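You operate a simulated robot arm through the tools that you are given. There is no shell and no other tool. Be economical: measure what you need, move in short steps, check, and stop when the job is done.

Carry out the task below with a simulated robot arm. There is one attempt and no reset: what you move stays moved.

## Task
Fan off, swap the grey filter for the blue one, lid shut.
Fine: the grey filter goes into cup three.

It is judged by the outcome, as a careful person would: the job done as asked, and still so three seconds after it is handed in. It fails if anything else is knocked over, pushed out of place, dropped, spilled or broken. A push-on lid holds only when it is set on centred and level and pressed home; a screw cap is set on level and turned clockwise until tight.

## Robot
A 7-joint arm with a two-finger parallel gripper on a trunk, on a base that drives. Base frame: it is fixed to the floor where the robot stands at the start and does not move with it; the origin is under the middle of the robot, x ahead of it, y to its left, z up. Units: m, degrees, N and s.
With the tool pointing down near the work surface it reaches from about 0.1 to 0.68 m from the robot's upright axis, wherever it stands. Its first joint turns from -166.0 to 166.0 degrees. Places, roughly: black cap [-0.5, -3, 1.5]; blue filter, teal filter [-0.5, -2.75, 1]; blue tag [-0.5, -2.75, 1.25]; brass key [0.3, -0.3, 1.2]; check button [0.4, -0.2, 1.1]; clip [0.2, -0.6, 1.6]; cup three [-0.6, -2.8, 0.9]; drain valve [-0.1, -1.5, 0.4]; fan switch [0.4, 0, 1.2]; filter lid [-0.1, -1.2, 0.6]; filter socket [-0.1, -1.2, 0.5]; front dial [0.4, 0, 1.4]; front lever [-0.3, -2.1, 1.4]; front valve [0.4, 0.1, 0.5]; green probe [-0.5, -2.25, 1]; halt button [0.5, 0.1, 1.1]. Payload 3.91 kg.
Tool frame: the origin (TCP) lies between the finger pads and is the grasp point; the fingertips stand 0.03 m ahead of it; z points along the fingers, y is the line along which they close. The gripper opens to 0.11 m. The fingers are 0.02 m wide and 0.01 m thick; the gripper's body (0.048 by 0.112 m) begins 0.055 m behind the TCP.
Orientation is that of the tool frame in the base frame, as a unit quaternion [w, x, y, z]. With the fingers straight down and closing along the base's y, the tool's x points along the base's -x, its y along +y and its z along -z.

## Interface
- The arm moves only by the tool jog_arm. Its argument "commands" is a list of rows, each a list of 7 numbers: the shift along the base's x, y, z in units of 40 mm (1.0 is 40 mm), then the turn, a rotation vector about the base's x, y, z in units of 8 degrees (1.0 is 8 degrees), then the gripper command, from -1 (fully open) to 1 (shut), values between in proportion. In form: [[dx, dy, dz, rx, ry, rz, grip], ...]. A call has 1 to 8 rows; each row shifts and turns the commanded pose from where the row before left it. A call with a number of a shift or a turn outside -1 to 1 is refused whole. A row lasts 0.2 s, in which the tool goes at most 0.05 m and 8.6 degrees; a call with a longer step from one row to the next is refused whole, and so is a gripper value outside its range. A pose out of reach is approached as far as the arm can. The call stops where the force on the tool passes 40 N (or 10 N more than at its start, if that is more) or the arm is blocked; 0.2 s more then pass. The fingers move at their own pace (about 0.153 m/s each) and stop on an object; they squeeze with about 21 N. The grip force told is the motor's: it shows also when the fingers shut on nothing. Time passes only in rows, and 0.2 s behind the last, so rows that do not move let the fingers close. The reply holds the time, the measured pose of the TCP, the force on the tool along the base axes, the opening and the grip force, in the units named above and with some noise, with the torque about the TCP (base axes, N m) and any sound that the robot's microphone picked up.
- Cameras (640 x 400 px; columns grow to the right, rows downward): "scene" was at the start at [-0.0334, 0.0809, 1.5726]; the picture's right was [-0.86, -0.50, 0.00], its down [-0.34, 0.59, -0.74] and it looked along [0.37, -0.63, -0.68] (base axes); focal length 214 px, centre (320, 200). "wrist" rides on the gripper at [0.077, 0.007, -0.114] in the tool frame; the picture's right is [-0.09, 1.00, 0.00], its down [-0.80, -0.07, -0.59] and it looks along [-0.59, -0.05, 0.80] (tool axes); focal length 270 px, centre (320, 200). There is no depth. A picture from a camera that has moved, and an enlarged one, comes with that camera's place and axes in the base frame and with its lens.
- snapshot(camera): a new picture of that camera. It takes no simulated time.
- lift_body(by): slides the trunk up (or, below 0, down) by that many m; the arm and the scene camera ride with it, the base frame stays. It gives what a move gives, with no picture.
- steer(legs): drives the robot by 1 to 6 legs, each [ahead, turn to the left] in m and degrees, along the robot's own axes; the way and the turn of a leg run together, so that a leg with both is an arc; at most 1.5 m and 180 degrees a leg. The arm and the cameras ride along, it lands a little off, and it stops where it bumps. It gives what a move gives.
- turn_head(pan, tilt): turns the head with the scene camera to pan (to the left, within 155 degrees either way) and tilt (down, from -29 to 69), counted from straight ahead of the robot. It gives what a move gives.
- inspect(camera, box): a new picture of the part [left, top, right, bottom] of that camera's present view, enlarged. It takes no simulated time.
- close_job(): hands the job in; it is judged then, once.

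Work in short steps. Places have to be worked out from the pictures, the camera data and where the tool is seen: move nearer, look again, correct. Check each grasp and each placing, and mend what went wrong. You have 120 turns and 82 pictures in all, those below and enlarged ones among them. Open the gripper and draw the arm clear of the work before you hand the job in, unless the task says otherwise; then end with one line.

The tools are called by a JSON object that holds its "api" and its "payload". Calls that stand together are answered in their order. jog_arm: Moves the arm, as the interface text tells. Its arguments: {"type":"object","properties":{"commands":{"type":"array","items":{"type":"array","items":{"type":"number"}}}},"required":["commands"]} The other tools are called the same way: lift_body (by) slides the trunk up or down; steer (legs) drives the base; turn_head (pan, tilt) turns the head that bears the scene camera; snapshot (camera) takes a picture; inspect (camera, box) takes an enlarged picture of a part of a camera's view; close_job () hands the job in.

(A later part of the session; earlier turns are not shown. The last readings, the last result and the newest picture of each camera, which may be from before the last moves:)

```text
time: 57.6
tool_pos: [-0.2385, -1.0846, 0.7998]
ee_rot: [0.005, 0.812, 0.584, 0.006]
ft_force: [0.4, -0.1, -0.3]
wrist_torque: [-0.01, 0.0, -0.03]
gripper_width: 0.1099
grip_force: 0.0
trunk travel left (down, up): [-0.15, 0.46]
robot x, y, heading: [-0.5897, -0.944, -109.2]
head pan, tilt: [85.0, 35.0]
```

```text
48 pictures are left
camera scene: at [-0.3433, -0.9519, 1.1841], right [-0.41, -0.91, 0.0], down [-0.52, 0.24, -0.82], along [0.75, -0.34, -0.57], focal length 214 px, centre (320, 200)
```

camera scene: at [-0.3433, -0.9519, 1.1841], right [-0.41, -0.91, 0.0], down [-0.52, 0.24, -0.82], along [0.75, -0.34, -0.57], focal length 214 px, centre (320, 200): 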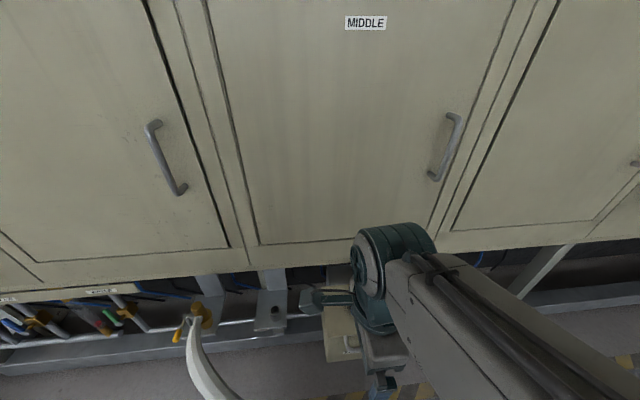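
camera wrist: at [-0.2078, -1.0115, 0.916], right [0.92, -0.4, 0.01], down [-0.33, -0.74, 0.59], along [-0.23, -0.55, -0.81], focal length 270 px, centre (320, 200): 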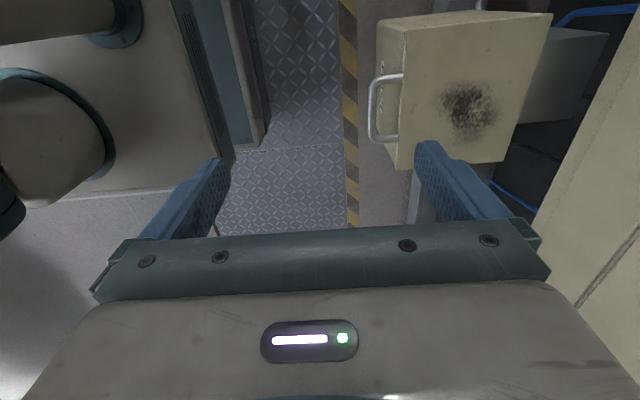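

The handle and box are clear in the wrist view; I enlarge it.

{"api": "inspect", "payload": {"camera": "wrist", "box": [350, 0, 620, 180]}}

```text
2.22 times, centred on (485, 90) of wrist
camera zoom: at [-0.2078, -1.0115, 0.916], right [0.92, -0.4, 0.01], down [-0.33, -0.74, 0.59], along [-0.23, -0.55, -0.81], focal length 601 px, centre (-47, 444)
```

zoom: 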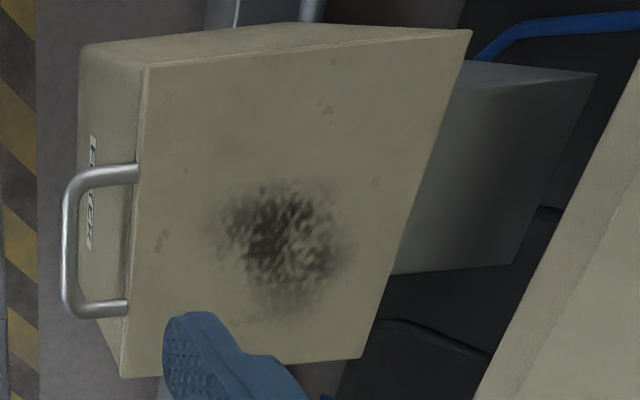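

The handle is a U-bar: centre ≈ f 0.175, l −1.118, z 0.645, ~65 mm wide. I'll turn the tool 90° so it closes along l around the handle ends, which leaves the lid free to pivot; first rotate while high.

{"api": "jog_arm", "payload": {"commands": [[0, 0, 0, 0, 0, 1, -1], [0, 0, 0, 0, 0, 1, -1], [0, 0, 0, 0, 0, 1, -1], [0, 0, 0, 0, 0, 1, -1], [0, 0, 0, 0, 0, 1, -1], [0, 0, 0, 0, 0, 1, -1], [0, 0, 0, 0, 0, 1, -1], [0, 0, 0, 0, 0, 1, -1]]}}

{"api": "jog_arm", "payload": {"commands": [[0, 0, 0, 0, 0, 1, -1], [0, 0, 0, 0, 0, 1, -1], [0, 0, 0, 0, 0, 1, -1], [0, 0, 0, 0, 0, 0.25, -1], [0, 0, 0, 0, 0, 0, -1]]}}

{"api": "snapshot", "payload": {"camera": "wrist"}}

```text
time: 59.4
tool_pos: [-0.2378, -1.0822, 0.7996]
ee_rot: [0.0, 0.379, 0.925, 0.008]
ft_force: [-0.7, 0.0, -0.5]
wrist_torque: [0.01, 0.0, 0.04]
gripper_width: 0.1099
grip_force: 0.1
trunk travel left (down, up): [-0.15, 0.46]
robot x, y, heading: [-0.5924, -0.9445, -109.3]
head pan, tilt: [85.0, 35.0]
```

```text
time: 60.6
tool_pos: [-0.2384, -1.0843, 0.8009]
ee_rot: [0.0, 0.161, 0.987, 0.007]
ft_force: [-0.3, 0.4, 0.0]
wrist_torque: [0.0, -0.02, 0.04]
gripper_width: 0.1101
grip_force: 0.0
trunk travel left (down, up): [-0.15, 0.46]
robot x, y, heading: [-0.593, -0.9367, -109.5]
head pan, tilt: [85.0, 35.0]
```

```text
46 pictures are left
camera wrist: at [-0.3087, -1.0533, 0.9164], right [0.4, 0.92, 0.01], down [0.74, -0.33, 0.59], along [0.55, -0.23, -0.81], focal length 270 px, centre (320, 200)
```

wrist: 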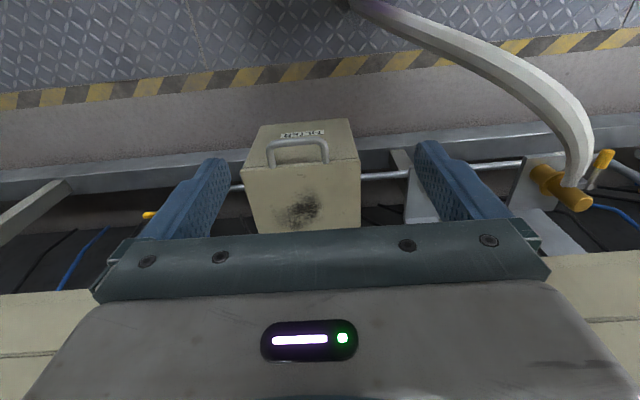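

Handle seen centred at f≈0.175, l≈−1.122. I move over it and down to z≈0.72.

{"api": "jog_arm", "payload": {"commands": [[0.39, -0.3, -0.67, 0, 0, 0, -1], [0.39, -0.3, -0.67, 0, 0, 0, -1], [0.39, -0.3, -0.67, 0, 0, 0, -1], [0, 0, 0, 0, 0, 0, -1]]}}

{"api": "snapshot", "payload": {"camera": "wrist"}}

```text
time: 61.6
tool_pos: [-0.1916, -1.1209, 0.7197]
ee_rot: [-0.001, 0.162, 0.987, 0.007]
ft_force: [0.0, 0.8, -0.2]
wrist_torque: [0.0, -0.02, 0.02]
gripper_width: 0.11
grip_force: 0.0
trunk travel left (down, up): [-0.15, 0.46]
robot x, y, heading: [-0.5876, -0.9425, -109.2]
head pan, tilt: [85.0, 35.0]
```

```text
45 pictures are left
camera wrist: at [-0.2614, -1.0898, 0.8357], right [0.4, 0.92, 0.01], down [0.74, -0.33, 0.59], along [0.55, -0.23, -0.81], focal length 270 px, centre (320, 200)
```

wrist: 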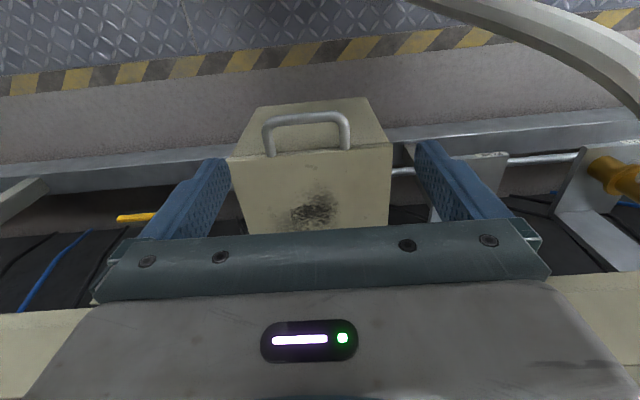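

Handle is about 6 mm further toward −l and 5 mm nearer. I correct, descend so the tips are just past the bar, and look.

{"api": "jog_arm", "payload": {"commands": [[-0.143, -0.11, -0.6, 0, 0, 0, -1], [0, 0, -0.7, 0, 0, 0, -1], [0, 0, 0, 0, 0, 0, -1]]}}

{"api": "snapshot", "payload": {"camera": "wrist"}}

```text
time: 62.4
tool_pos: [-0.1967, -1.1238, 0.6677]
ee_rot: [-0.001, 0.161, 0.987, 0.007]
ft_force: [-0.4, -0.6, 0.1]
wrist_torque: [-0.01, -0.01, 0.01]
gripper_width: 0.1097
grip_force: 0.1
trunk travel left (down, up): [-0.15, 0.46]
robot x, y, heading: [-0.5885, -0.9417, -109.2]
head pan, tilt: [85.0, 35.0]
```

```text
44 pictures are left
camera wrist: at [-0.2672, -1.0932, 0.7836], right [0.4, 0.92, 0.01], down [0.74, -0.33, 0.59], along [0.55, -0.23, -0.81], focal length 270 px, centre (320, 200)
```

wrist: 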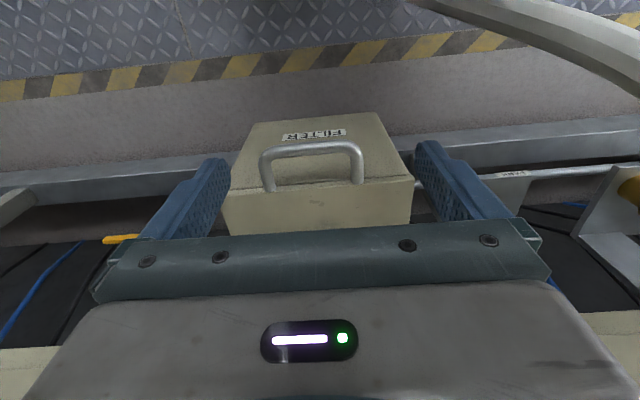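

The fingers straddle the handle. I nudge 4 mm toward −l and close.

{"api": "jog_arm", "payload": {"commands": [[-0.03, -0.095, 0, 0, 0, 0, -0.5], [0, 0, 0, 0, 0, 0, 0.2], [0, 0, 0, 0, 0, 0, 1], [0, 0, 0, 0, 0, 0, 1]]}}

{"api": "snapshot", "payload": {"camera": "wrist"}}

```text
time: 63.4
tool_pos: [-0.1978, -1.1289, 0.6686]
ee_rot: [0.0, 0.163, 0.987, 0.007]
ft_force: [-0.7, 0.5, 0.5]
wrist_torque: [-0.01, 0.03, 0.0]
gripper_width: 0.0
grip_force: 21.3
trunk travel left (down, up): [-0.15, 0.46]
robot x, y, heading: [-0.5946, -0.9417, -109.1]
head pan, tilt: [85.0, 35.0]
```

```text
43 pictures are left
camera wrist: at [-0.2687, -1.0972, 0.7838], right [0.4, 0.92, 0.01], down [0.74, -0.33, 0.59], along [0.55, -0.23, -0.81], focal length 270 px, centre (320, 200)
```

wrist: 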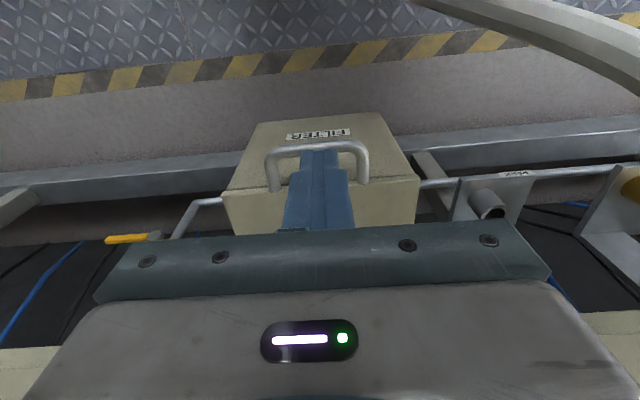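

The fingers closed above the bar: re-triangulating puts the handle at z≈0.61, f≈0.183. I open, shift 6 mm forward, descend 37 mm and look before closing.

{"api": "jog_arm", "payload": {"commands": [[0, 0, 0, 0, 0, 0, -1], [0.142, -0.048, 0, 0, 0, 0, -1], [0, 0, -0.45, 0, 0, 0, -1], [0, 0, -0.47, 0, 0, 0, -1], [0, 0, 0, 0, 0, 0, -1]]}}

{"api": "snapshot", "payload": {"camera": "wrist"}}

```text
time: 64.6
tool_pos: [-0.1931, -1.1297, 0.6306]
ee_rot: [0.0, 0.161, 0.987, 0.007]
ft_force: [-0.5, -0.1, -0.1]
wrist_torque: [0.0, -0.02, -0.02]
gripper_width: 0.11
grip_force: 0.0
trunk travel left (down, up): [-0.15, 0.46]
robot x, y, heading: [-0.5915, -0.9394, -109.2]
head pan, tilt: [85.0, 35.0]
```

```text
42 pictures are left
camera wrist: at [-0.2633, -1.099, 0.7469], right [0.4, 0.92, 0.01], down [0.74, -0.33, 0.59], along [0.55, -0.23, -0.81], focal length 270 px, centre (320, 200)
```

wrist: 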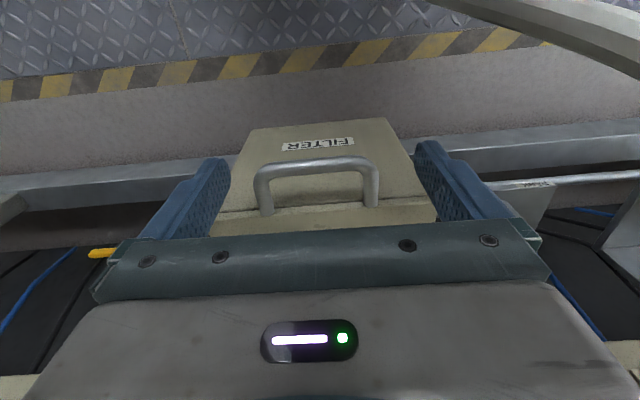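

Centred and at fingertip depth. I close on the handle ends.

{"api": "jog_arm", "payload": {"commands": [[0, 0, -0.1, 0, 0, 0, -0.3], [0, 0, 0, 0, 0, 0, 0.2], [0, 0, 0, 0, 0, 0, 1], [0, 0, 0, 0, 0, 0, 1]]}}

{"api": "snapshot", "payload": {"camera": "wrist"}}

```text
time: 65.6
tool_pos: [-0.1954, -1.1318, 0.6279]
ee_rot: [0.0, 0.163, 0.987, 0.007]
ft_force: [-24.6, -26.1, 12.9]
wrist_torque: [-1.22, 0.67, -1.37]
gripper_width: 0.0756
grip_force: 45.2
trunk travel left (down, up): [-0.15, 0.46]
robot x, y, heading: [-0.5912, -0.9406, -109.5]
head pan, tilt: [85.0, 35.0]
```

```text
41 pictures are left
camera wrist: at [-0.2654, -1.1015, 0.7437], right [0.4, 0.91, 0.01], down [0.74, -0.33, 0.59], along [0.54, -0.23, -0.81], focal length 270 px, centre (320, 200)
```

wrist: 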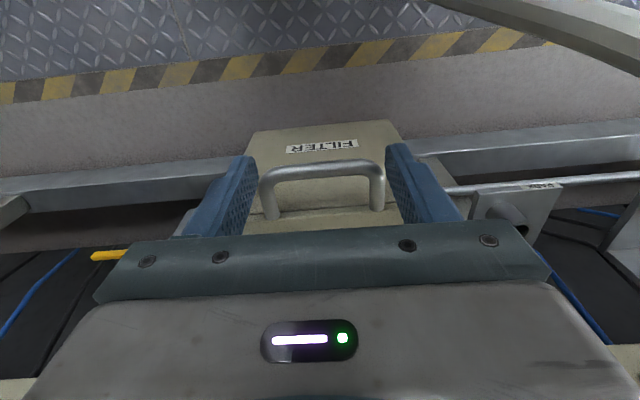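

One finger loads the handle more (≈32 N along −l), so my centre is a bit too far +l; I shift 4 mm −l to balance.

{"api": "jog_arm", "payload": {"commands": [[-0.03, -0.09, 0, 0, 0, 0, 1], [0, 0, 0, 0, 0, 0, 1]]}}

```text
time: 66.2
tool_pos: [-0.1949, -1.1326, 0.627]
ee_rot: [-0.001, 0.16, 0.987, 0.007]
ft_force: [-24.5, -13.3, 10.0]
wrist_torque: [-0.87, 0.63, -1.0]
gripper_width: 0.0753
grip_force: 44.8
trunk travel left (down, up): [-0.15, 0.46]
robot x, y, heading: [-0.5902, -0.9411, -109.5]
head pan, tilt: [85.0, 35.0]
```

Improving; I relieve further: 4 mm −l and 3 mm −f.

{"api": "jog_arm", "payload": {"commands": [[-0.1, -0.07, 0, 0, 0, 0, 1], [0, 0, 0, 0, 0, 0, 1]]}}

```text
time: 66.8
tool_pos: [-0.2018, -1.1322, 0.6281]
ee_rot: [-0.005, 0.159, 0.987, 0.009]
ft_force: [-33.2, 14.9, -0.9]
wrist_torque: [0.6, 0.8, 0.81]
gripper_width: 0.0656
grip_force: 45.1
trunk travel left (down, up): [-0.15, 0.46]
robot x, y, heading: [-0.5898, -0.941, -109.1]
head pan, tilt: [85.0, 35.0]
```

The pads slipped outward along the rounded corners; I should grip deeper on the straight posts (f≈0.193). I open, move 21 mm toward the box, and re-close.

{"api": "jog_arm", "payload": {"commands": [[0, 0, 0, 0, 0, 0, -0.8], [0, 0, 0, 0, 0, 0, -0.8], [0.26, -0.05, 0, 0, 0, 0, -0.8], [0.26, -0.05, 0, 0, 0, 0, -0.8], [0, 0, 0, 0, 0, 0, 0.1], [0, 0, 0, 0, 0, 0, 1], [0, 0, 0, 0, 0, 0, 1]]}}

{"api": "snapshot", "payload": {"camera": "wrist"}}

```text
time: 68.4
tool_pos: [-0.1768, -1.1399, 0.628]
ee_rot: [0.0, 0.161, 0.987, 0.007]
ft_force: [1.9, 3.2, -2.6]
wrist_torque: [0.88, -0.05, 0.2]
gripper_width: 0.0787
grip_force: 45.1
trunk travel left (down, up): [-0.15, 0.46]
robot x, y, heading: [-0.5927, -0.9406, -109.1]
head pan, tilt: [85.0, 35.0]
```

```text
40 pictures are left
camera wrist: at [-0.2475, -1.109, 0.7431], right [0.4, 0.92, 0.01], down [0.74, -0.33, 0.59], along [0.55, -0.23, -0.81], focal length 270 px, centre (320, 200)
```

wrist: 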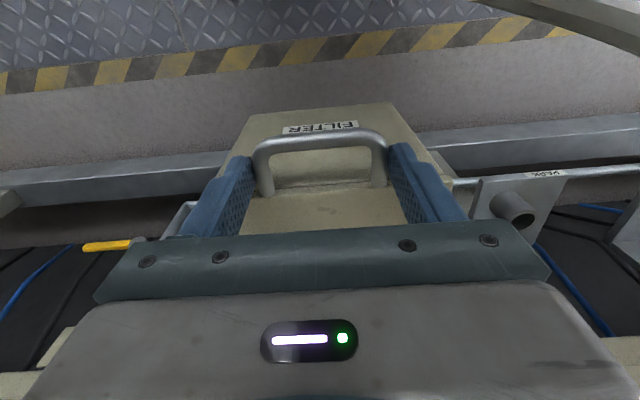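

A clean grip with balanced forces. I lift 12 mm gently to learn how the cover moves.

{"api": "jog_arm", "payload": {"commands": [[0, 0, 0.15, 0, 0, 0, 1], [0, 0, 0.15, 0, 0, 0, 1], [0, 0, 0, 0, 0, 0, 1]]}}

{"api": "snapshot", "payload": {"camera": "wrist"}}

```text
time: 69.2
tool_pos: [-0.1771, -1.1394, 0.6376]
ee_rot: [-0.001, 0.16, 0.987, 0.007]
ft_force: [-0.7, 6.6, -11.3]
wrist_torque: [0.4, 1.36, 0.24]
gripper_width: 0.0787
grip_force: 44.7
trunk travel left (down, up): [-0.15, 0.46]
robot x, y, heading: [-0.5951, -0.9424, -109.4]
head pan, tilt: [85.0, 35.0]
```

```text
39 pictures are left
camera wrist: at [-0.247, -1.1091, 0.7547], right [0.4, 0.92, 0.01], down [0.74, -0.33, 0.59], along [0.54, -0.23, -0.81], focal length 270 px, centre (320, 200)
```

wrist: 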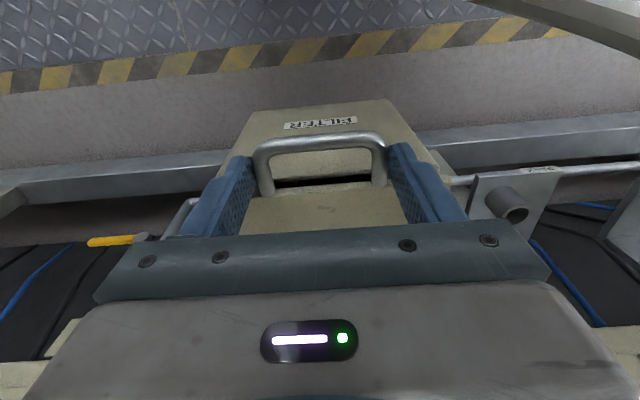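

The front edge of the top plate opened a gap: a lid hinged at the rear (hinge ≈ f 0.34, radius ≈ 0.147). I follow its arc up to ~36°.

{"api": "jog_arm", "payload": {"commands": [[0.062, -0.021, 0.51, 0, 0, 0, 1], [0.137, -0.047, 0.49, 0, 0, 0, 1], [0.199, -0.067, 0.47, -0.16, -0.47, 0, 1], [0.258, -0.087, 0.435, -0.16, -0.47, 0, 1], [0, 0, 0, 0, 0, 0, 1]]}}

{"api": "snapshot", "payload": {"camera": "wrist"}}

```text
time: 70.4
tool_pos: [-0.1519, -1.1484, 0.715]
ee_rot: [0.068, 0.161, 0.985, -0.005]
ft_force: [-9.6, 13.9, 0.2]
wrist_torque: [0.89, 1.45, 0.14]
gripper_width: 0.0782
grip_force: 45.0
trunk travel left (down, up): [-0.15, 0.46]
robot x, y, heading: [-0.5885, -0.9426, -109.1]
head pan, tilt: [85.0, 35.0]
```

```text
38 pictures are left
camera wrist: at [-0.2362, -1.1127, 0.8201], right [0.4, 0.92, 0.02], down [0.65, -0.3, 0.7], along [0.65, -0.26, -0.72], focal length 270 px, centre (320, 200)
```

wrist: 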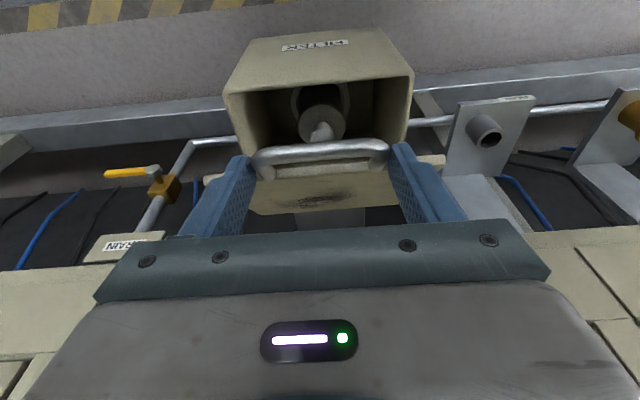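

The filter with a knob on top is visible inside. I continue the arc to ~68°.

{"api": "jog_arm", "payload": {"commands": [[0.28, -0.095, 0.4, -0.16, -0.47, 0, 1], [0.34, -0.115, 0.36, -0.16, -0.47, 0, 1], [0.39, -0.132, 0.3, -0.16, -0.47, 0, 1], [0.43, -0.146, 0.24, -0.16, -0.47, 0, 1], [0, 0, 0, 0, 0, 0, 1]]}}

{"api": "snapshot", "payload": {"camera": "wrist"}}

```text
time: 71.6
tool_pos: [-0.0943, -1.1673, 0.7692]
ee_rot: [0.204, 0.156, 0.966, -0.028]
ft_force: [-6.1, 15.2, 3.6]
wrist_torque: [0.92, 1.19, 0.31]
gripper_width: 0.0781
grip_force: 45.4
trunk travel left (down, up): [-0.15, 0.46]
robot x, y, heading: [-0.5953, -0.939, -109.3]
head pan, tilt: [85.0, 35.0]
```

```text
37 pictures are left
camera wrist: at [-0.2018, -1.124, 0.8432], right [0.39, 0.92, 0.05], down [0.44, -0.23, 0.87], along [0.81, -0.32, -0.5], focal length 270 px, centre (320, 200)
```

wrist: 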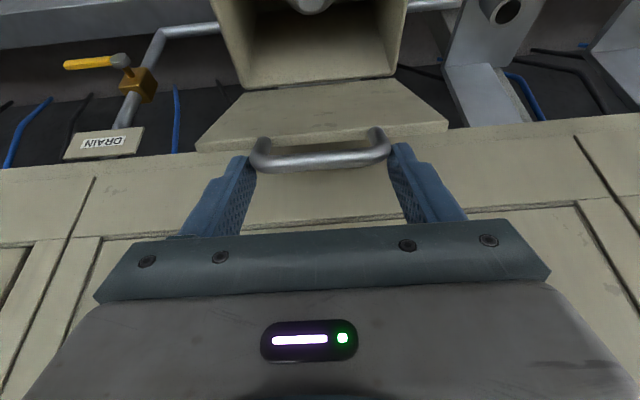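

About 68° open. I continue past vertical toward ~100°, watching the force.

{"api": "jog_arm", "payload": {"commands": [[0.464, -0.157, 0.16, -0.16, -0.47, 0, 1], [0.476, -0.161, 0.09, -0.16, -0.47, 0, 1], [0.48, -0.163, 0.02, -0.16, -0.47, 0, 1], [0.48, -0.163, -0.05, -0.16, -0.47, 0, 1], [0, 0, 0, 0, 0, 0, 1]]}}

{"api": "snapshot", "payload": {"camera": "wrist"}}

```text
time: 72.8
tool_pos: [-0.0163, -1.1955, 0.7756]
ee_rot: [0.334, 0.149, 0.929, -0.049]
ft_force: [-0.2, -0.8, -0.6]
wrist_torque: [-0.03, -0.01, -0.01]
gripper_width: 0.0
grip_force: 37.3
trunk travel left (down, up): [-0.15, 0.46]
robot x, y, heading: [-0.5923, -0.9411, -109.3]
head pan, tilt: [85.0, 35.0]
```

```text
36 pictures are left
camera wrist: at [-0.1399, -1.1459, 0.8163], right [0.37, 0.93, 0.06], down [0.2, -0.15, 0.97], along [0.91, -0.35, -0.24], focal length 270 px, centre (320, 200)
```

wrist: 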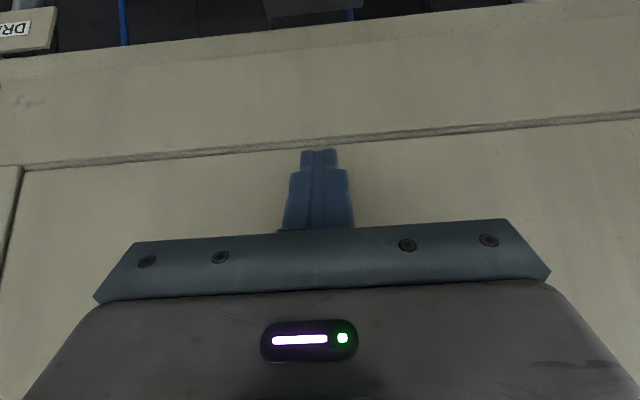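

The grip slipped off. I look with the scene camera to see where the lid is.

{"api": "turn_head", "payload": {"pan": 85, "tilt": 50}}

{"api": "inspect", "payload": {"camera": "scene", "box": [240, 130, 480, 330]}}

```text
time: 73.5
tool_pos: [-0.0183, -1.1938, 0.7759]
ee_rot: [0.334, 0.15, 0.929, -0.05]
ft_force: [0.4, -0.2, 1.0]
wrist_torque: [-0.02, -0.01, 0.02]
gripper_width: 0.0002
grip_force: 37.8
trunk travel left (down, up): [-0.15, 0.46]
robot x, y, heading: [-0.5936, -0.9397, -109.2]
head pan, tilt: [85.0, 50.0]
```

```text
2.00 times, centred on (360, 230) of scene
camera zoom: at [-0.3536, -0.9472, 1.1624], right [-0.41, -0.91, 0.0], down [-0.7, 0.31, -0.64], along [0.59, -0.26, -0.77], focal length 429 px, centre (240, 140)
```

zoom: 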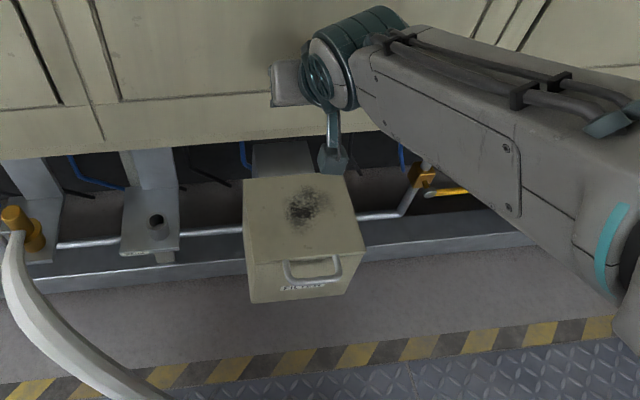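

The lid fell shut. The finger corners probably levered against the lid edge. Better: pinch the bar itself with one finger inside the U (closing along f), which also can't slip off sideways. I back away, level the tool and yaw it back −90°.

{"api": "jog_arm", "payload": {"commands": [[-0.4, 0.13, 0.8, 0.32, 0.947, 0, -1], [-0.8, 0.27, 0.3, 0.32, 0.947, 0, -1], [-0.8, 0.27, 0, 0.32, 0.947, 0, -1], [-0.8, 0.27, 0, 0.32, 0.947, 0, -1], [-0.8, 0.27, 0, 0.27, 0.8, 0, -1], [-0.5, 0.17, 0, 0, 0, -1, -1], [0, 0, 0, 0, 0, -1, -1], [0, 0, 0, 0, 0, -1, -1]]}}

{"api": "jog_arm", "payload": {"commands": [[0, 0, 0, 0, 0, -1, -1], [0, 0, 0, 0, 0, -1, -1], [0, 0, 0, 0, 0, -1, -1], [0, 0, 0, 0, 0, -1, -1], [0, 0, 0, 0, 0, -1, -1], [0, 0, 0, 0, 0, -1, 0.2], [0, 0, 0, 0, 0, -1, 0.2], [0, 0, 0, 0, 0, -1, 0.2]]}}

```text
time: 75.3
tool_pos: [-0.1822, -1.1387, 0.8206]
ee_rot: [0.009, 0.365, 0.931, 0.003]
ft_force: [0.2, 0.8, 0.4]
wrist_torque: [-0.02, 0.0, 0.01]
gripper_width: 0.1099
grip_force: 0.1
trunk travel left (down, up): [-0.15, 0.46]
robot x, y, heading: [-0.5929, -0.9443, -109.5]
head pan, tilt: [85.0, 50.0]
```

```text
time: 77.1
tool_pos: [-0.1815, -1.1391, 0.8205]
ee_rot: [0.009, 0.802, 0.597, -0.002]
ft_force: [-1.1, 0.0, -0.4]
wrist_torque: [0.03, -0.04, 0.0]
gripper_width: 0.0438
grip_force: 0.1
trunk travel left (down, up): [-0.15, 0.46]
robot x, y, heading: [-0.5939, -0.9417, -109.0]
head pan, tilt: [85.0, 50.0]
```

Now I correct yaw slightly, shift to above the bar (f≈0.18), descend to z≈0.70 and look.

{"api": "jog_arm", "payload": {"commands": [[-0.25, 0.19, -0.75, 0, 0, -0.27, 0.2], [0, 0, -0.75, 0, 0, 0, 0.2], [0, 0, -0.75, 0, 0, 0, 0.2], [0, 0, -0.75, 0, 0, 0, 0.2], [0, 0, 0, 0, 0, 0, 0.2]]}}

{"api": "snapshot", "payload": {"camera": "wrist"}}

```text
time: 78.3
tool_pos: [-0.1926, -1.1322, 0.7]
ee_rot: [0.009, 0.813, 0.583, -0.002]
ft_force: [-0.3, -0.8, 0.5]
wrist_torque: [0.0, -0.03, -0.02]
gripper_width: 0.0438
grip_force: 0.0
trunk travel left (down, up): [-0.15, 0.46]
robot x, y, heading: [-0.5914, -0.9416, -109.2]
head pan, tilt: [85.0, 50.0]
```

```text
34 pictures are left
camera wrist: at [-0.1611, -1.0577, 0.8149], right [0.92, -0.4, 0.01], down [-0.33, -0.73, 0.6], along [-0.23, -0.56, -0.8], focal length 270 px, centre (320, 200)
```

wrist: 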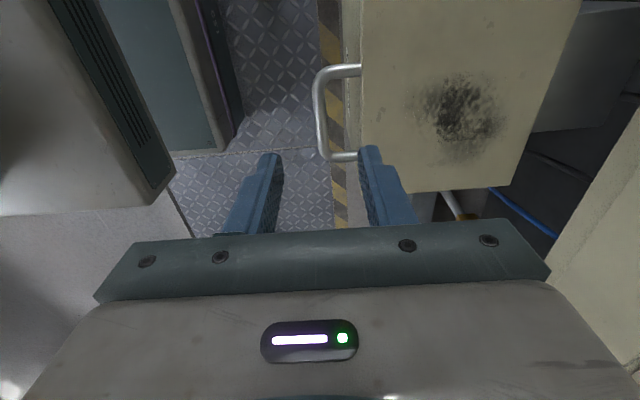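

Bar is centred under the tool; gap bar-to-lid ≈31 mm. I set the opening to ~28 mm, shift 8 mm to +l and descend to z≈0.625.

{"api": "jog_arm", "payload": {"commands": [[0.064, 0.19, 0, 0, 0, 0, 0.49], [0, 0, -0.6, 0, 0, 0, 0.49], [0, 0, -0.6, 0, 0, 0, 0.49], [0, 0, -0.67, 0, 0, 0, 0.49], [0, 0, 0, 0, 0, 0, 0.49]]}}

{"api": "snapshot", "payload": {"camera": "wrist"}}

```text
time: 79.5
tool_pos: [-0.1899, -1.125, 0.6248]
ee_rot: [0.009, 0.813, 0.583, -0.002]
ft_force: [0.2, 0.8, -0.3]
wrist_torque: [0.01, 0.05, 0.0]
gripper_width: 0.0281
grip_force: 0.1
trunk travel left (down, up): [-0.15, 0.46]
robot x, y, heading: [-0.5935, -0.94, -109.2]
head pan, tilt: [85.0, 50.0]
```

```text
33 pictures are left
camera wrist: at [-0.1583, -1.0505, 0.7397], right [0.92, -0.4, 0.01], down [-0.33, -0.73, 0.6], along [-0.23, -0.56, -0.8], focal length 270 px, centre (320, 200)
```

wrist: 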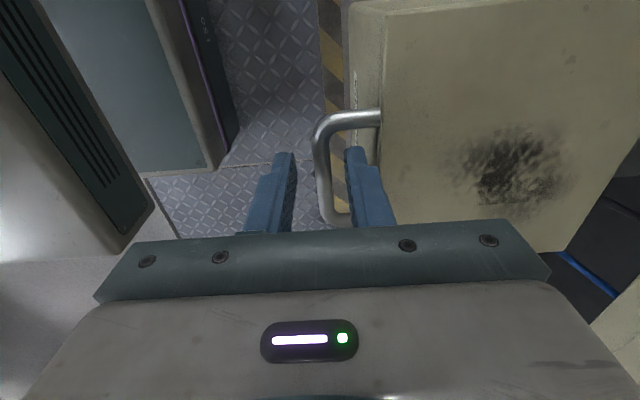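

The right finger is inside the U with the bar between the fingers. I close.

{"api": "jog_arm", "payload": {"commands": [[0, 0, -0.05, 0, 0, 0, 1], [0, 0, 0, 0, 0, 0, 1], [0, 0, 0, 0, 0, 0, 1]]}}

```text
time: 80.3
tool_pos: [-0.1883, -1.1244, 0.6246]
ee_rot: [0.011, 0.812, 0.584, 0.0]
ft_force: [19.0, -9.3, 15.0]
wrist_torque: [-0.47, -0.44, 0.93]
gripper_width: 0.0098
grip_force: 44.4
trunk travel left (down, up): [-0.15, 0.46]
robot x, y, heading: [-0.5936, -0.9401, -109.2]
head pan, tilt: [85.0, 50.0]
```

Gripped (10 mm bar). I follow the arc (radius ≈0.162 about f 0.343, z 0.615) to ~45°.

{"api": "jog_arm", "payload": {"commands": [[0.02, -0.007, 0.5, 0, 0, 0, 1], [0.085, -0.029, 0.56, 0, 0, 0, 1], [0.156, -0.053, 0.54, 0, 0, 0, 1], [0.227, -0.077, 0.51, 0, 0, 0, 1], [0.256, -0.087, 0.475, -0.2, -0.59, 0, 1], [0.312, -0.106, 0.43, -0.2, -0.59, 0, 1], [0, 0, 0, 0, 0, 0, 1]]}}

{"api": "snapshot", "payload": {"camera": "wrist"}}

```text
time: 81.9
tool_pos: [-0.1462, -1.138, 0.742]
ee_rot: [0.078, 0.809, 0.58, 0.048]
ft_force: [15.9, -2.8, -17.8]
wrist_torque: [0.32, -0.32, 0.94]
gripper_width: 0.0095
grip_force: 44.4
trunk travel left (down, up): [-0.15, 0.46]
robot x, y, heading: [-0.5926, -0.9394, -109.3]
head pan, tilt: [85.0, 50.0]
```

```text
32 pictures are left
camera wrist: at [-0.1331, -1.0586, 0.8559], right [0.9, -0.4, 0.18], down [-0.42, -0.69, 0.58], along [-0.1, -0.6, -0.79], focal length 270 px, centre (320, 200)
```

wrist: 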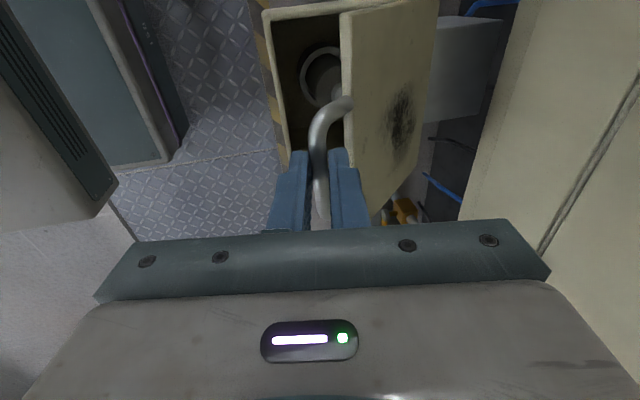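

Good. I continue to ~85°, tilting the tool back a bit each step.

{"api": "jog_arm", "payload": {"commands": [[0.369, -0.125, 0.355, -0.2, -0.59, 0, 1], [0.417, -0.141, 0.29, -0.2, -0.59, 0, 1], [0.445, -0.151, 0.22, -0.2, -0.59, 0, 1], [0.478, -0.162, 0.15, -0.2, -0.59, 0, 1], [0.492, -0.167, 0.075, -0.2, -0.59, 0, 1], [0, 0, 0, 0, 0, 0, 1]]}}

{"api": "snapshot", "payload": {"camera": "wrist"}}

```text
time: 83.3
tool_pos: [-0.058, -1.1676, 0.7874]
ee_rot: [0.253, 0.774, 0.554, 0.173]
ft_force: [1.1, 4.7, -0.7]
wrist_torque: [0.07, -0.01, -0.18]
gripper_width: 0.0097
grip_force: 44.8
trunk travel left (down, up): [-0.15, 0.46]
robot x, y, heading: [-0.5931, -0.9379, -109.1]
head pan, tilt: [85.0, 50.0]
```

```text
31 pictures are left
camera wrist: at [-0.0895, -1.0726, 0.8847], right [0.74, -0.34, 0.58], down [-0.64, -0.62, 0.45], along [0.21, -0.71, -0.68], focal length 270 px, centre (320, 200)
```

wrist: 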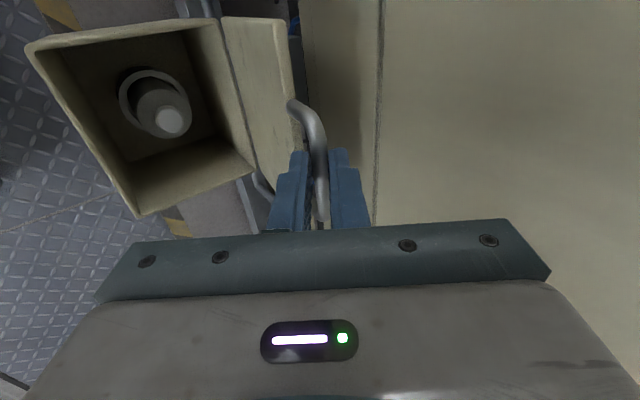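

Lid is near vertical and still held. I go on past vertical step by step until resistance.

{"api": "jog_arm", "payload": {"commands": [[0.535, -0.181, 0.01, 0, 0, 0, 1], [0.53, -0.18, -0.07, 0, 0, 0, 1], [0.26, -0.087, -0.06, 0, 0, 0, 1], [0, 0, 0, 0, 0, 0, 1]]}}

{"api": "snapshot", "payload": {"camera": "wrist"}}

```text
time: 84.3
tool_pos: [-0.0058, -1.1858, 0.7852]
ee_rot: [0.253, 0.775, 0.553, 0.173]
ft_force: [-5.4, 9.2, 7.8]
wrist_torque: [0.4, -0.04, -0.34]
gripper_width: 0.0096
grip_force: 45.1
trunk travel left (down, up): [-0.15, 0.46]
robot x, y, heading: [-0.59, -0.9409, -109.3]
head pan, tilt: [85.0, 50.0]
```

```text
30 pictures are left
camera wrist: at [-0.0374, -1.09, 0.8817], right [0.74, -0.34, 0.58], down [-0.64, -0.62, 0.45], along [0.21, -0.71, -0.68], focal length 270 px, centre (320, 200)
```

wrist: 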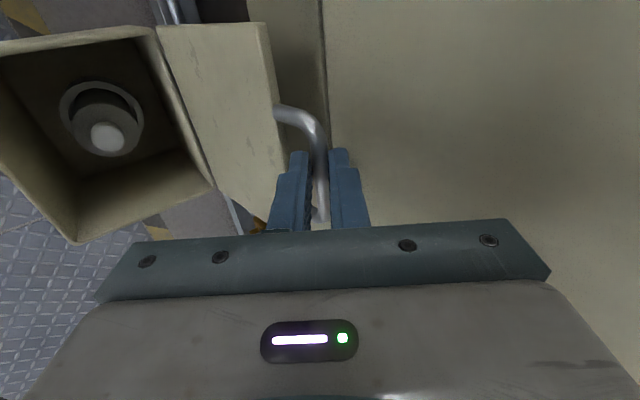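

At ~104°. One more small step, checking for a stop.

{"api": "jog_arm", "payload": {"commands": [[0.26, -0.088, -0.07, 0, 0, 0, 1], [0, 0, 0, 0, 0, 0, 1]]}}

```text
time: 84.7
tool_pos: [-0.0059, -1.1863, 0.7846]
ee_rot: [0.251, 0.776, 0.553, 0.17]
ft_force: [-26.7, 11.2, 15.0]
wrist_torque: [0.25, 0.38, -0.51]
gripper_width: 0.0096
grip_force: 45.3
trunk travel left (down, up): [-0.15, 0.46]
robot x, y, heading: [-0.5933, -0.939, -109.1]
head pan, tilt: [85.0, 50.0]
stopped in row 1: the force on the tool passed its limit (the readings are from after the stop); the commanded pose is now the measured one
```

The hinge stop is reached at ~104°, past vertical. I open modestly and draw back along the tool axis, then check the lid stays.

{"api": "jog_arm", "payload": {"commands": [[-0.05, 0.017, 0, 0, 0, 0, 0.5], [0, 0, 0, 0, 0, 0, 0.5], [-0.27, 0.092, 0.41, 0, 0, 0, 0.5], [-0.43, 0.147, 0.65, 0, 0, 0, 0.5], [-0.43, 0.147, 0.65, 0, 0, 0, 0.5], [-0.8, 0.27, 0.3, 0.2, 0.59, 0, 0.5], [-0.8, 0.27, 0, 0.32, 0.947, 0, 0.5], [0, 0, 0, 0.32, 0.947, 0, 0.5]]}}

{"api": "snapshot", "payload": {"camera": "wrist"}}

{"api": "inspect", "payload": {"camera": "scene", "box": [240, 130, 480, 330]}}

```text
time: 86.5
tool_pos: [-0.1145, -1.1484, 0.8618]
ee_rot: [0.104, 0.807, 0.578, 0.066]
ft_force: [-0.8, 0.9, 0.1]
wrist_torque: [0.03, -0.02, -0.02]
gripper_width: 0.0275
grip_force: 0.0
trunk travel left (down, up): [-0.15, 0.46]
robot x, y, heading: [-0.591, -0.9406, -109.3]
head pan, tilt: [85.0, 50.0]
```

```text
29 pictures are left
camera wrist: at [-0.1081, -1.0664, 0.9748], right [0.89, -0.39, 0.24], down [-0.46, -0.68, 0.57], along [-0.06, -0.62, -0.78], focal length 270 px, centre (320, 200)
```

wrist: 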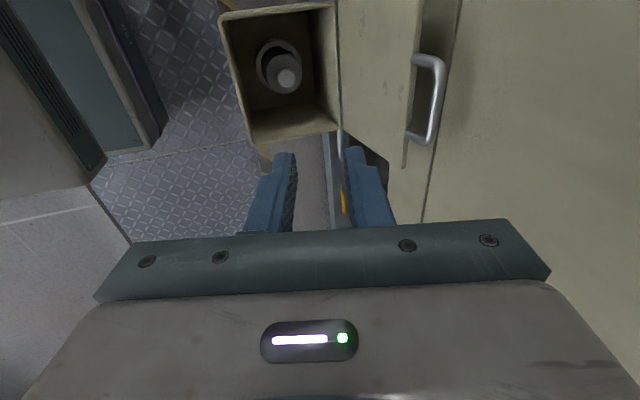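

```text
2.00 times, centred on (360, 230) of scene
camera zoom: at [-0.3538, -0.947, 1.1624], right [-0.41, -0.91, 0.0], down [-0.7, 0.31, -0.64], along [0.59, -0.26, -0.77], focal length 429 px, centre (240, 140)
```

zoom: 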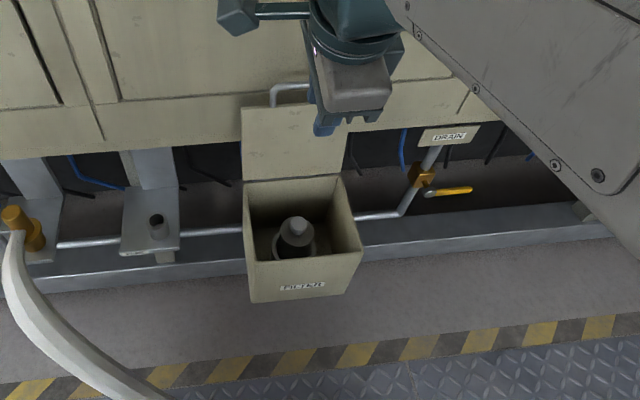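

The lid stays open by itself. The grey filter's knob top triangulates to ≈(−0.091,−1.164,0.565). I level the tool, yaw +90° (closing along l, clear of the lid), and move above it.

{"api": "jog_arm", "payload": {"commands": [[0, 0, 0, 0.285, 0.84, 0, 0.1], [0, 0, 0, 0.285, 0.84, 0, 0.1], [0, 0, 0, 0, 0, 1, 0.1], [0, 0, 0, 0, 0, 1, 0.1], [0, 0, 0, 0, 0, 1, 0.1], [0, 0, 0, 0, 0, 1, 0.1], [0, 0, 0, 0, 0, 1, 0.1], [0, 0, 0, 0, 0, 1, 0.1]]}}

{"api": "jog_arm", "payload": {"commands": [[0, 0, 0, 0, 0, 1, -0.1], [0, 0, 0, 0, 0, 1, -0.1], [0, 0, 0, 0, 0, 1, -0.1], [0, 0, 0, 0, 0, 1, -0.1], [0, 0, 0, 0, 0, 1, -0.1], [0.3, -0.2, -0.9, 0, 0, 0.25, -0.1], [0.3, -0.2, -0.9, 0, 0, 0, -0.1], [0, 0, -0.9, 0, 0, 0, -0.1]]}}

{"api": "snapshot", "payload": {"camera": "wrist"}}

```text
time: 88.3
tool_pos: [-0.1139, -1.1497, 0.862]
ee_rot: [0.007, 0.503, 0.864, -0.004]
ft_force: [0.3, -0.7, -0.2]
wrist_torque: [0.02, 0.01, -0.01]
gripper_width: 0.0494
grip_force: 0.0
trunk travel left (down, up): [-0.15, 0.46]
robot x, y, heading: [-0.5968, -0.9428, -109.2]
head pan, tilt: [85.0, 50.0]
```

```text
time: 90.1
tool_pos: [-0.0897, -1.1659, 0.7529]
ee_rot: [0.007, 0.162, 0.987, -0.002]
ft_force: [-0.1, 0.4, -0.1]
wrist_torque: [0.0, -0.03, -0.01]
gripper_width: 0.0607
grip_force: 0.1
trunk travel left (down, up): [-0.15, 0.46]
robot x, y, heading: [-0.5899, -0.9414, -109.1]
head pan, tilt: [85.0, 50.0]
```

```text
27 pictures are left
camera wrist: at [-0.161, -1.1328, 0.8673], right [0.4, 0.92, 0.0], down [0.73, -0.32, 0.61], along [0.55, -0.24, -0.8], focal length 270 px, centre (320, 200)
```

wrist: 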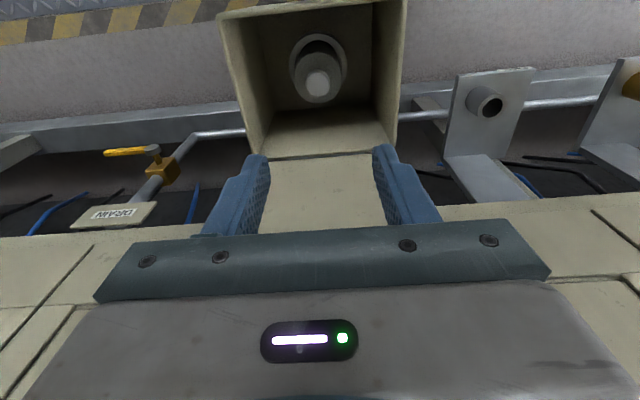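

The knob is centred in l and ~5 mm toward −f. I shift and descend to z≈0.615 and look.

{"api": "jog_arm", "payload": {"commands": [[-0.118, 0.04, -0.85, 0, 0, 0, -0.1], [0, 0, -0.85, 0, 0, 0, -0.1], [0, 0, -0.85, 0, 0, 0, -0.1], [0, 0, -0.85, 0, 0, 0, -0.1], [0, 0, 0, 0, 0, 0, -0.1]]}}

{"api": "snapshot", "payload": {"camera": "wrist"}}

```text
time: 91.3
tool_pos: [-0.0939, -1.1625, 0.6165]
ee_rot: [0.006, 0.163, 0.987, -0.001]
ft_force: [0.0, 0.0, 0.3]
wrist_torque: [-0.01, 0.01, 0.0]
gripper_width: 0.0603
grip_force: 0.1
trunk travel left (down, up): [-0.15, 0.46]
robot x, y, heading: [-0.5888, -0.9415, -109.1]
head pan, tilt: [85.0, 50.0]
```

```text
26 pictures are left
camera wrist: at [-0.1658, -1.1302, 0.7315], right [0.4, 0.92, 0.0], down [0.73, -0.32, 0.61], along [0.55, -0.24, -0.8], focal length 270 px, centre (320, 200)
```

wrist: 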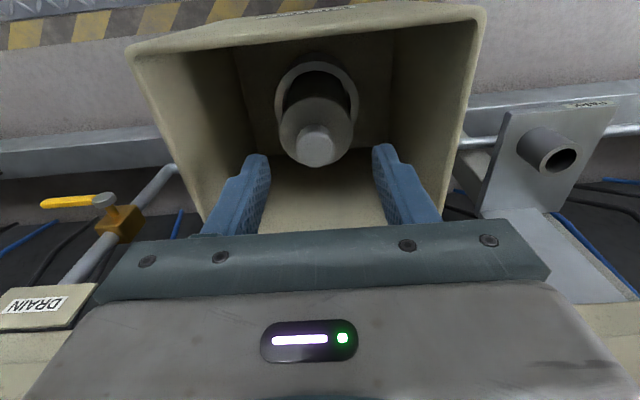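

Knob top ≈ z 0.577, f≈0.280; fingers are already straddling. I shift 4 mm −f, descend 5 cm and close.

{"api": "jog_arm", "payload": {"commands": [[-0.095, 0.032, -0.6, 0, 0, 0, -0.1], [0, 0, -0.65, 0, 0, 0, -0.1], [0, 0, 0, 0, 0, 0, 0.3], [0, 0, 0, 0, 0, 0, 1], [0, 0, 0, 0, 0, 0, 1]]}}

{"api": "snapshot", "payload": {"camera": "wrist"}}

```text
time: 92.5
tool_pos: [-0.0976, -1.1632, 0.5708]
ee_rot: [0.01, 0.163, 0.987, -0.003]
ft_force: [0.4, -4.4, 23.7]
wrist_torque: [-0.3, -0.04, -0.02]
gripper_width: 0.0532
grip_force: 20.7
trunk travel left (down, up): [-0.15, 0.46]
robot x, y, heading: [-0.5898, -0.9388, -109.5]
head pan, tilt: [85.0, 50.0]
```

```text
25 pictures are left
camera wrist: at [-0.1695, -1.1295, 0.6838], right [0.4, 0.92, 0.0], down [0.73, -0.32, 0.61], along [0.56, -0.24, -0.79], focal length 270 px, centre (320, 200)
```

wrist: 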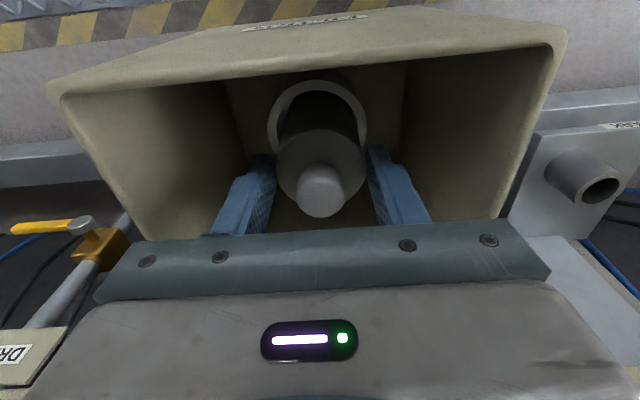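

It grips the filter's 53 mm head; slight downward press. I lift straight up 3 cm and check it follows.

{"api": "jog_arm", "payload": {"commands": [[0, 0, 0.15, 0, 0, 0, 1], [0, 0, 0.3, 0, 0, 0, 1], [0, 0, 0.4, 0, 0, 0, 1], [0, 0, 0, 0, 0, 0, 1]]}}

{"api": "snapshot", "payload": {"camera": "wrist"}}

```text
time: 93.5
tool_pos: [-0.0972, -1.1633, 0.6013]
ee_rot: [0.007, 0.162, 0.987, -0.001]
ft_force: [0.6, -0.6, -0.6]
wrist_torque: [0.01, 0.02, 0.03]
gripper_width: 0.0529
grip_force: 21.5
trunk travel left (down, up): [-0.15, 0.46]
robot x, y, heading: [-0.5944, -0.939, -109.2]
head pan, tilt: [85.0, 50.0]
```

```text
24 pictures are left
camera wrist: at [-0.1692, -1.1291, 0.716], right [0.4, 0.92, 0.0], down [0.73, -0.32, 0.61], along [0.55, -0.24, -0.8], focal length 270 px, centre (320, 200)
```

wrist: 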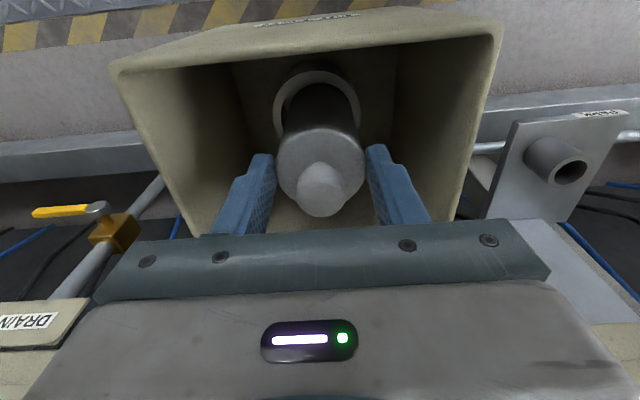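

The grey filter comes out with the gripper. I raise it vertically with the trunk, then draw the arm in toward me.

{"api": "lift_body", "payload": {"by": 0.4}}

{"api": "jog_arm", "payload": {"commands": [[-0.9, 0.3, 0, 0, 0, 0, 1], [-0.9, 0.3, 0, 0, 0, 0, 1], [-0.9, 0.3, 0, 0, 0, 0, 1], [-0.9, 0.3, 0, 0, 0, 0, 1], [-0.9, 0.3, 0, 0, 0, 0, 1]]}}

{"api": "turn_head", "payload": {"pan": 60, "tilt": 35}}

{"api": "snapshot", "payload": {"camera": "scene"}}

```text
time: 97.3
tool_pos: [-0.0973, -1.1629, 1.0018]
ee_rot: [0.007, 0.162, 0.987, -0.001]
ft_force: [0.1, -0.2, -1.5]
wrist_torque: [-0.04, 0.01, 0.0]
gripper_width: 0.0527
grip_force: 20.7
trunk travel left (down, up): [-0.55, 0.06]
robot x, y, heading: [-0.5941, -0.9376, -109.3]
head pan, tilt: [85.0, 50.0]
```

```text
time: 98.5
tool_pos: [-0.2784, -1.104, 1.002]
ee_rot: [0.007, 0.162, 0.987, -0.002]
ft_force: [0.0, 0.5, -2.3]
wrist_torque: [-0.01, -0.01, 0.01]
gripper_width: 0.0527
grip_force: 21.0
trunk travel left (down, up): [-0.55, 0.06]
robot x, y, heading: [-0.5924, -0.9402, -109.4]
head pan, tilt: [85.0, 50.0]
```

```text
time: 99.4
tool_pos: [-0.2776, -1.1042, 1.0006]
ee_rot: [0.006, 0.162, 0.987, -0.001]
ft_force: [1.1, -0.7, -1.2]
wrist_torque: [0.01, 0.01, 0.0]
gripper_width: 0.0524
grip_force: 20.8
trunk travel left (down, up): [-0.55, 0.06]
robot x, y, heading: [-0.5935, -0.9433, -109.1]
head pan, tilt: [60.0, 35.0]
```

```text
23 pictures are left
camera scene: at [-0.3659, -0.9823, 1.584], right [-0.76, -0.65, 0.0], down [-0.38, 0.43, -0.82], along [0.54, -0.62, -0.57], focal length 214 px, centre (320, 200)
```

scene: 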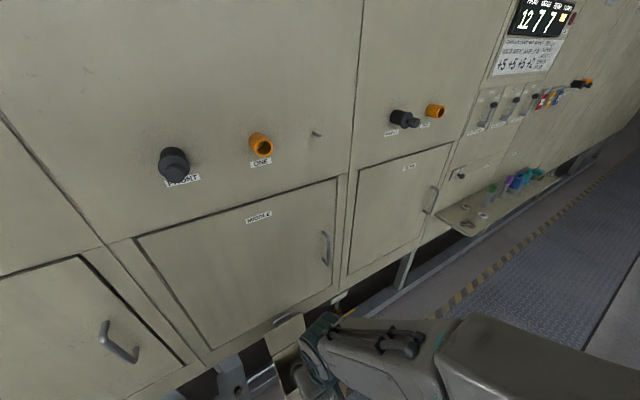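

I drive along to the shelf with a slight shift toward the furnace, then look.

{"api": "steer", "payload": {"legs": [[0.3, 0], [0, 6], [0.9, 0], [0, -6], [0.35, 0]]}}

{"api": "turn_head", "payload": {"pan": 60, "tilt": 45}}

{"api": "snapshot", "payload": {"camera": "scene"}}

```text
time: 108.7
tool_pos: [-0.6909, -2.5885, 1.0017]
ee_rot: [0.006, 0.159, 0.987, -0.002]
ft_force: [-0.3, 0.5, -1.2]
wrist_torque: [0.02, 0.01, 0.0]
gripper_width: 0.0524
grip_force: 20.6
trunk travel left (down, up): [-0.55, 0.06]
robot x, y, heading: [-1.0067, -2.4287, -109.0]
head pan, tilt: [60.0, 35.0]
```

```text
time: 109.4
tool_pos: [-0.6917, -2.5896, 1.0016]
ee_rot: [0.007, 0.16, 0.987, 0.0]
ft_force: [-1.1, -0.6, -1.7]
wrist_torque: [0.03, 0.0, 0.02]
gripper_width: 0.0525
grip_force: 21.3
trunk travel left (down, up): [-0.55, 0.06]
robot x, y, heading: [-1.0035, -2.4277, -109.2]
head pan, tilt: [60.0, 45.0]
```

```text
22 pictures are left
camera scene: at [-0.7843, -2.4627, 1.5693], right [-0.75, -0.66, 0.0], down [-0.46, 0.53, -0.71], along [0.46, -0.53, -0.71], focal length 214 px, centre (320, 200)
```

scene: 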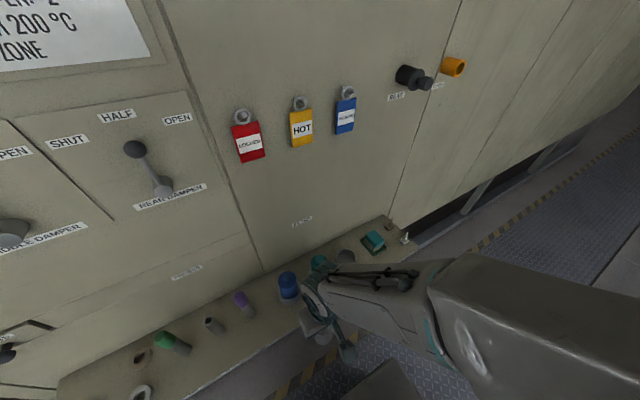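

I zoom in on the shelf to identify cups and filters.

{"api": "inspect", "payload": {"camera": "scene", "box": [190, 210, 430, 370]}}

```text
2.50 times, centred on (310, 290) of scene
camera zoom: at [-0.7843, -2.4627, 1.5693], right [-0.75, -0.66, 0.0], down [-0.46, 0.53, -0.71], along [0.46, -0.53, -0.71], focal length 536 px, centre (345, -25)
```

zoom: 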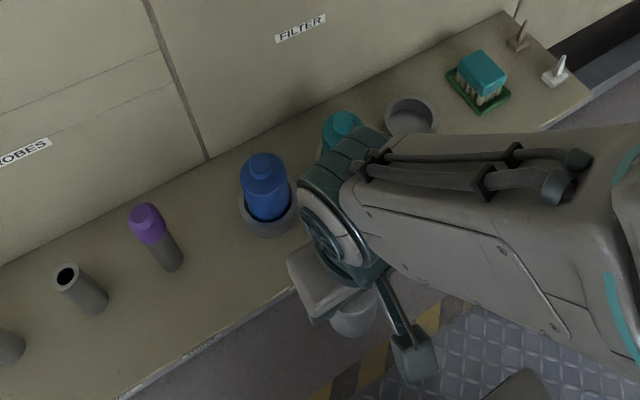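

The empty cup is at ≈(−0.61,−2.79), matching cup three; blue is in the first cup, teal in the second. I raise the arm with the grey filter and shift along until beside cup three, still in front of the shelf.

{"api": "jog_arm", "payload": {"commands": [[0, 0, 0.9, 0, 0, 0, 1], [0, 0, 0.9, 0, 0, 0, 1], [0, 0, 0.9, 0, 0, 0, 1], [0, 0, 0.9, 0, 0, 0, 1], [-0.3, -0.88, 0.4, 0, 0, 0, 1], [-0.3, -0.88, 0.4, 0, 0, 0, 1], [-0.3, -0.88, 0.4, 0, 0, 0, 1], [-0.3, -0.88, 0.3, 0, 0, 0, 1]]}}

{"api": "snapshot", "payload": {"camera": "wrist"}}

{"api": "inspect", "payload": {"camera": "scene", "box": [190, 160, 510, 380]}}

```text
time: 111.2
tool_pos: [-0.7375, -2.7299, 1.2069]
ee_rot: [0.006, 0.161, 0.987, -0.001]
ft_force: [-0.4, -0.6, -1.6]
wrist_torque: [0.01, -0.03, -0.03]
gripper_width: 0.0524
grip_force: 21.0
trunk travel left (down, up): [-0.55, 0.06]
robot x, y, heading: [-1.0059, -2.424, -108.9]
head pan, tilt: [60.0, 45.0]
```

```text
20 pictures are left
camera wrist: at [-0.8098, -2.6971, 1.3207], right [0.4, 0.92, 0.0], down [0.73, -0.32, 0.61], along [0.56, -0.24, -0.8], focal length 270 px, centre (320, 200)
```

wrist: 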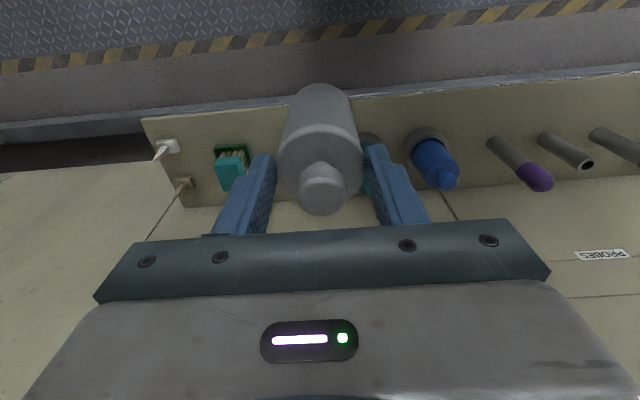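

```text
1.82 times, centred on (350, 270) of scene
camera zoom: at [-0.7845, -2.4635, 1.5692], right [-0.75, -0.66, 0.0], down [-0.46, 0.53, -0.71], along [0.46, -0.53, -0.71], focal length 390 px, centre (266, 73)
```

zoom: 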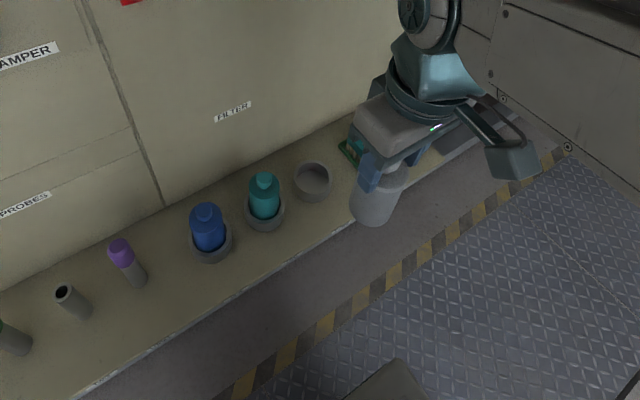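

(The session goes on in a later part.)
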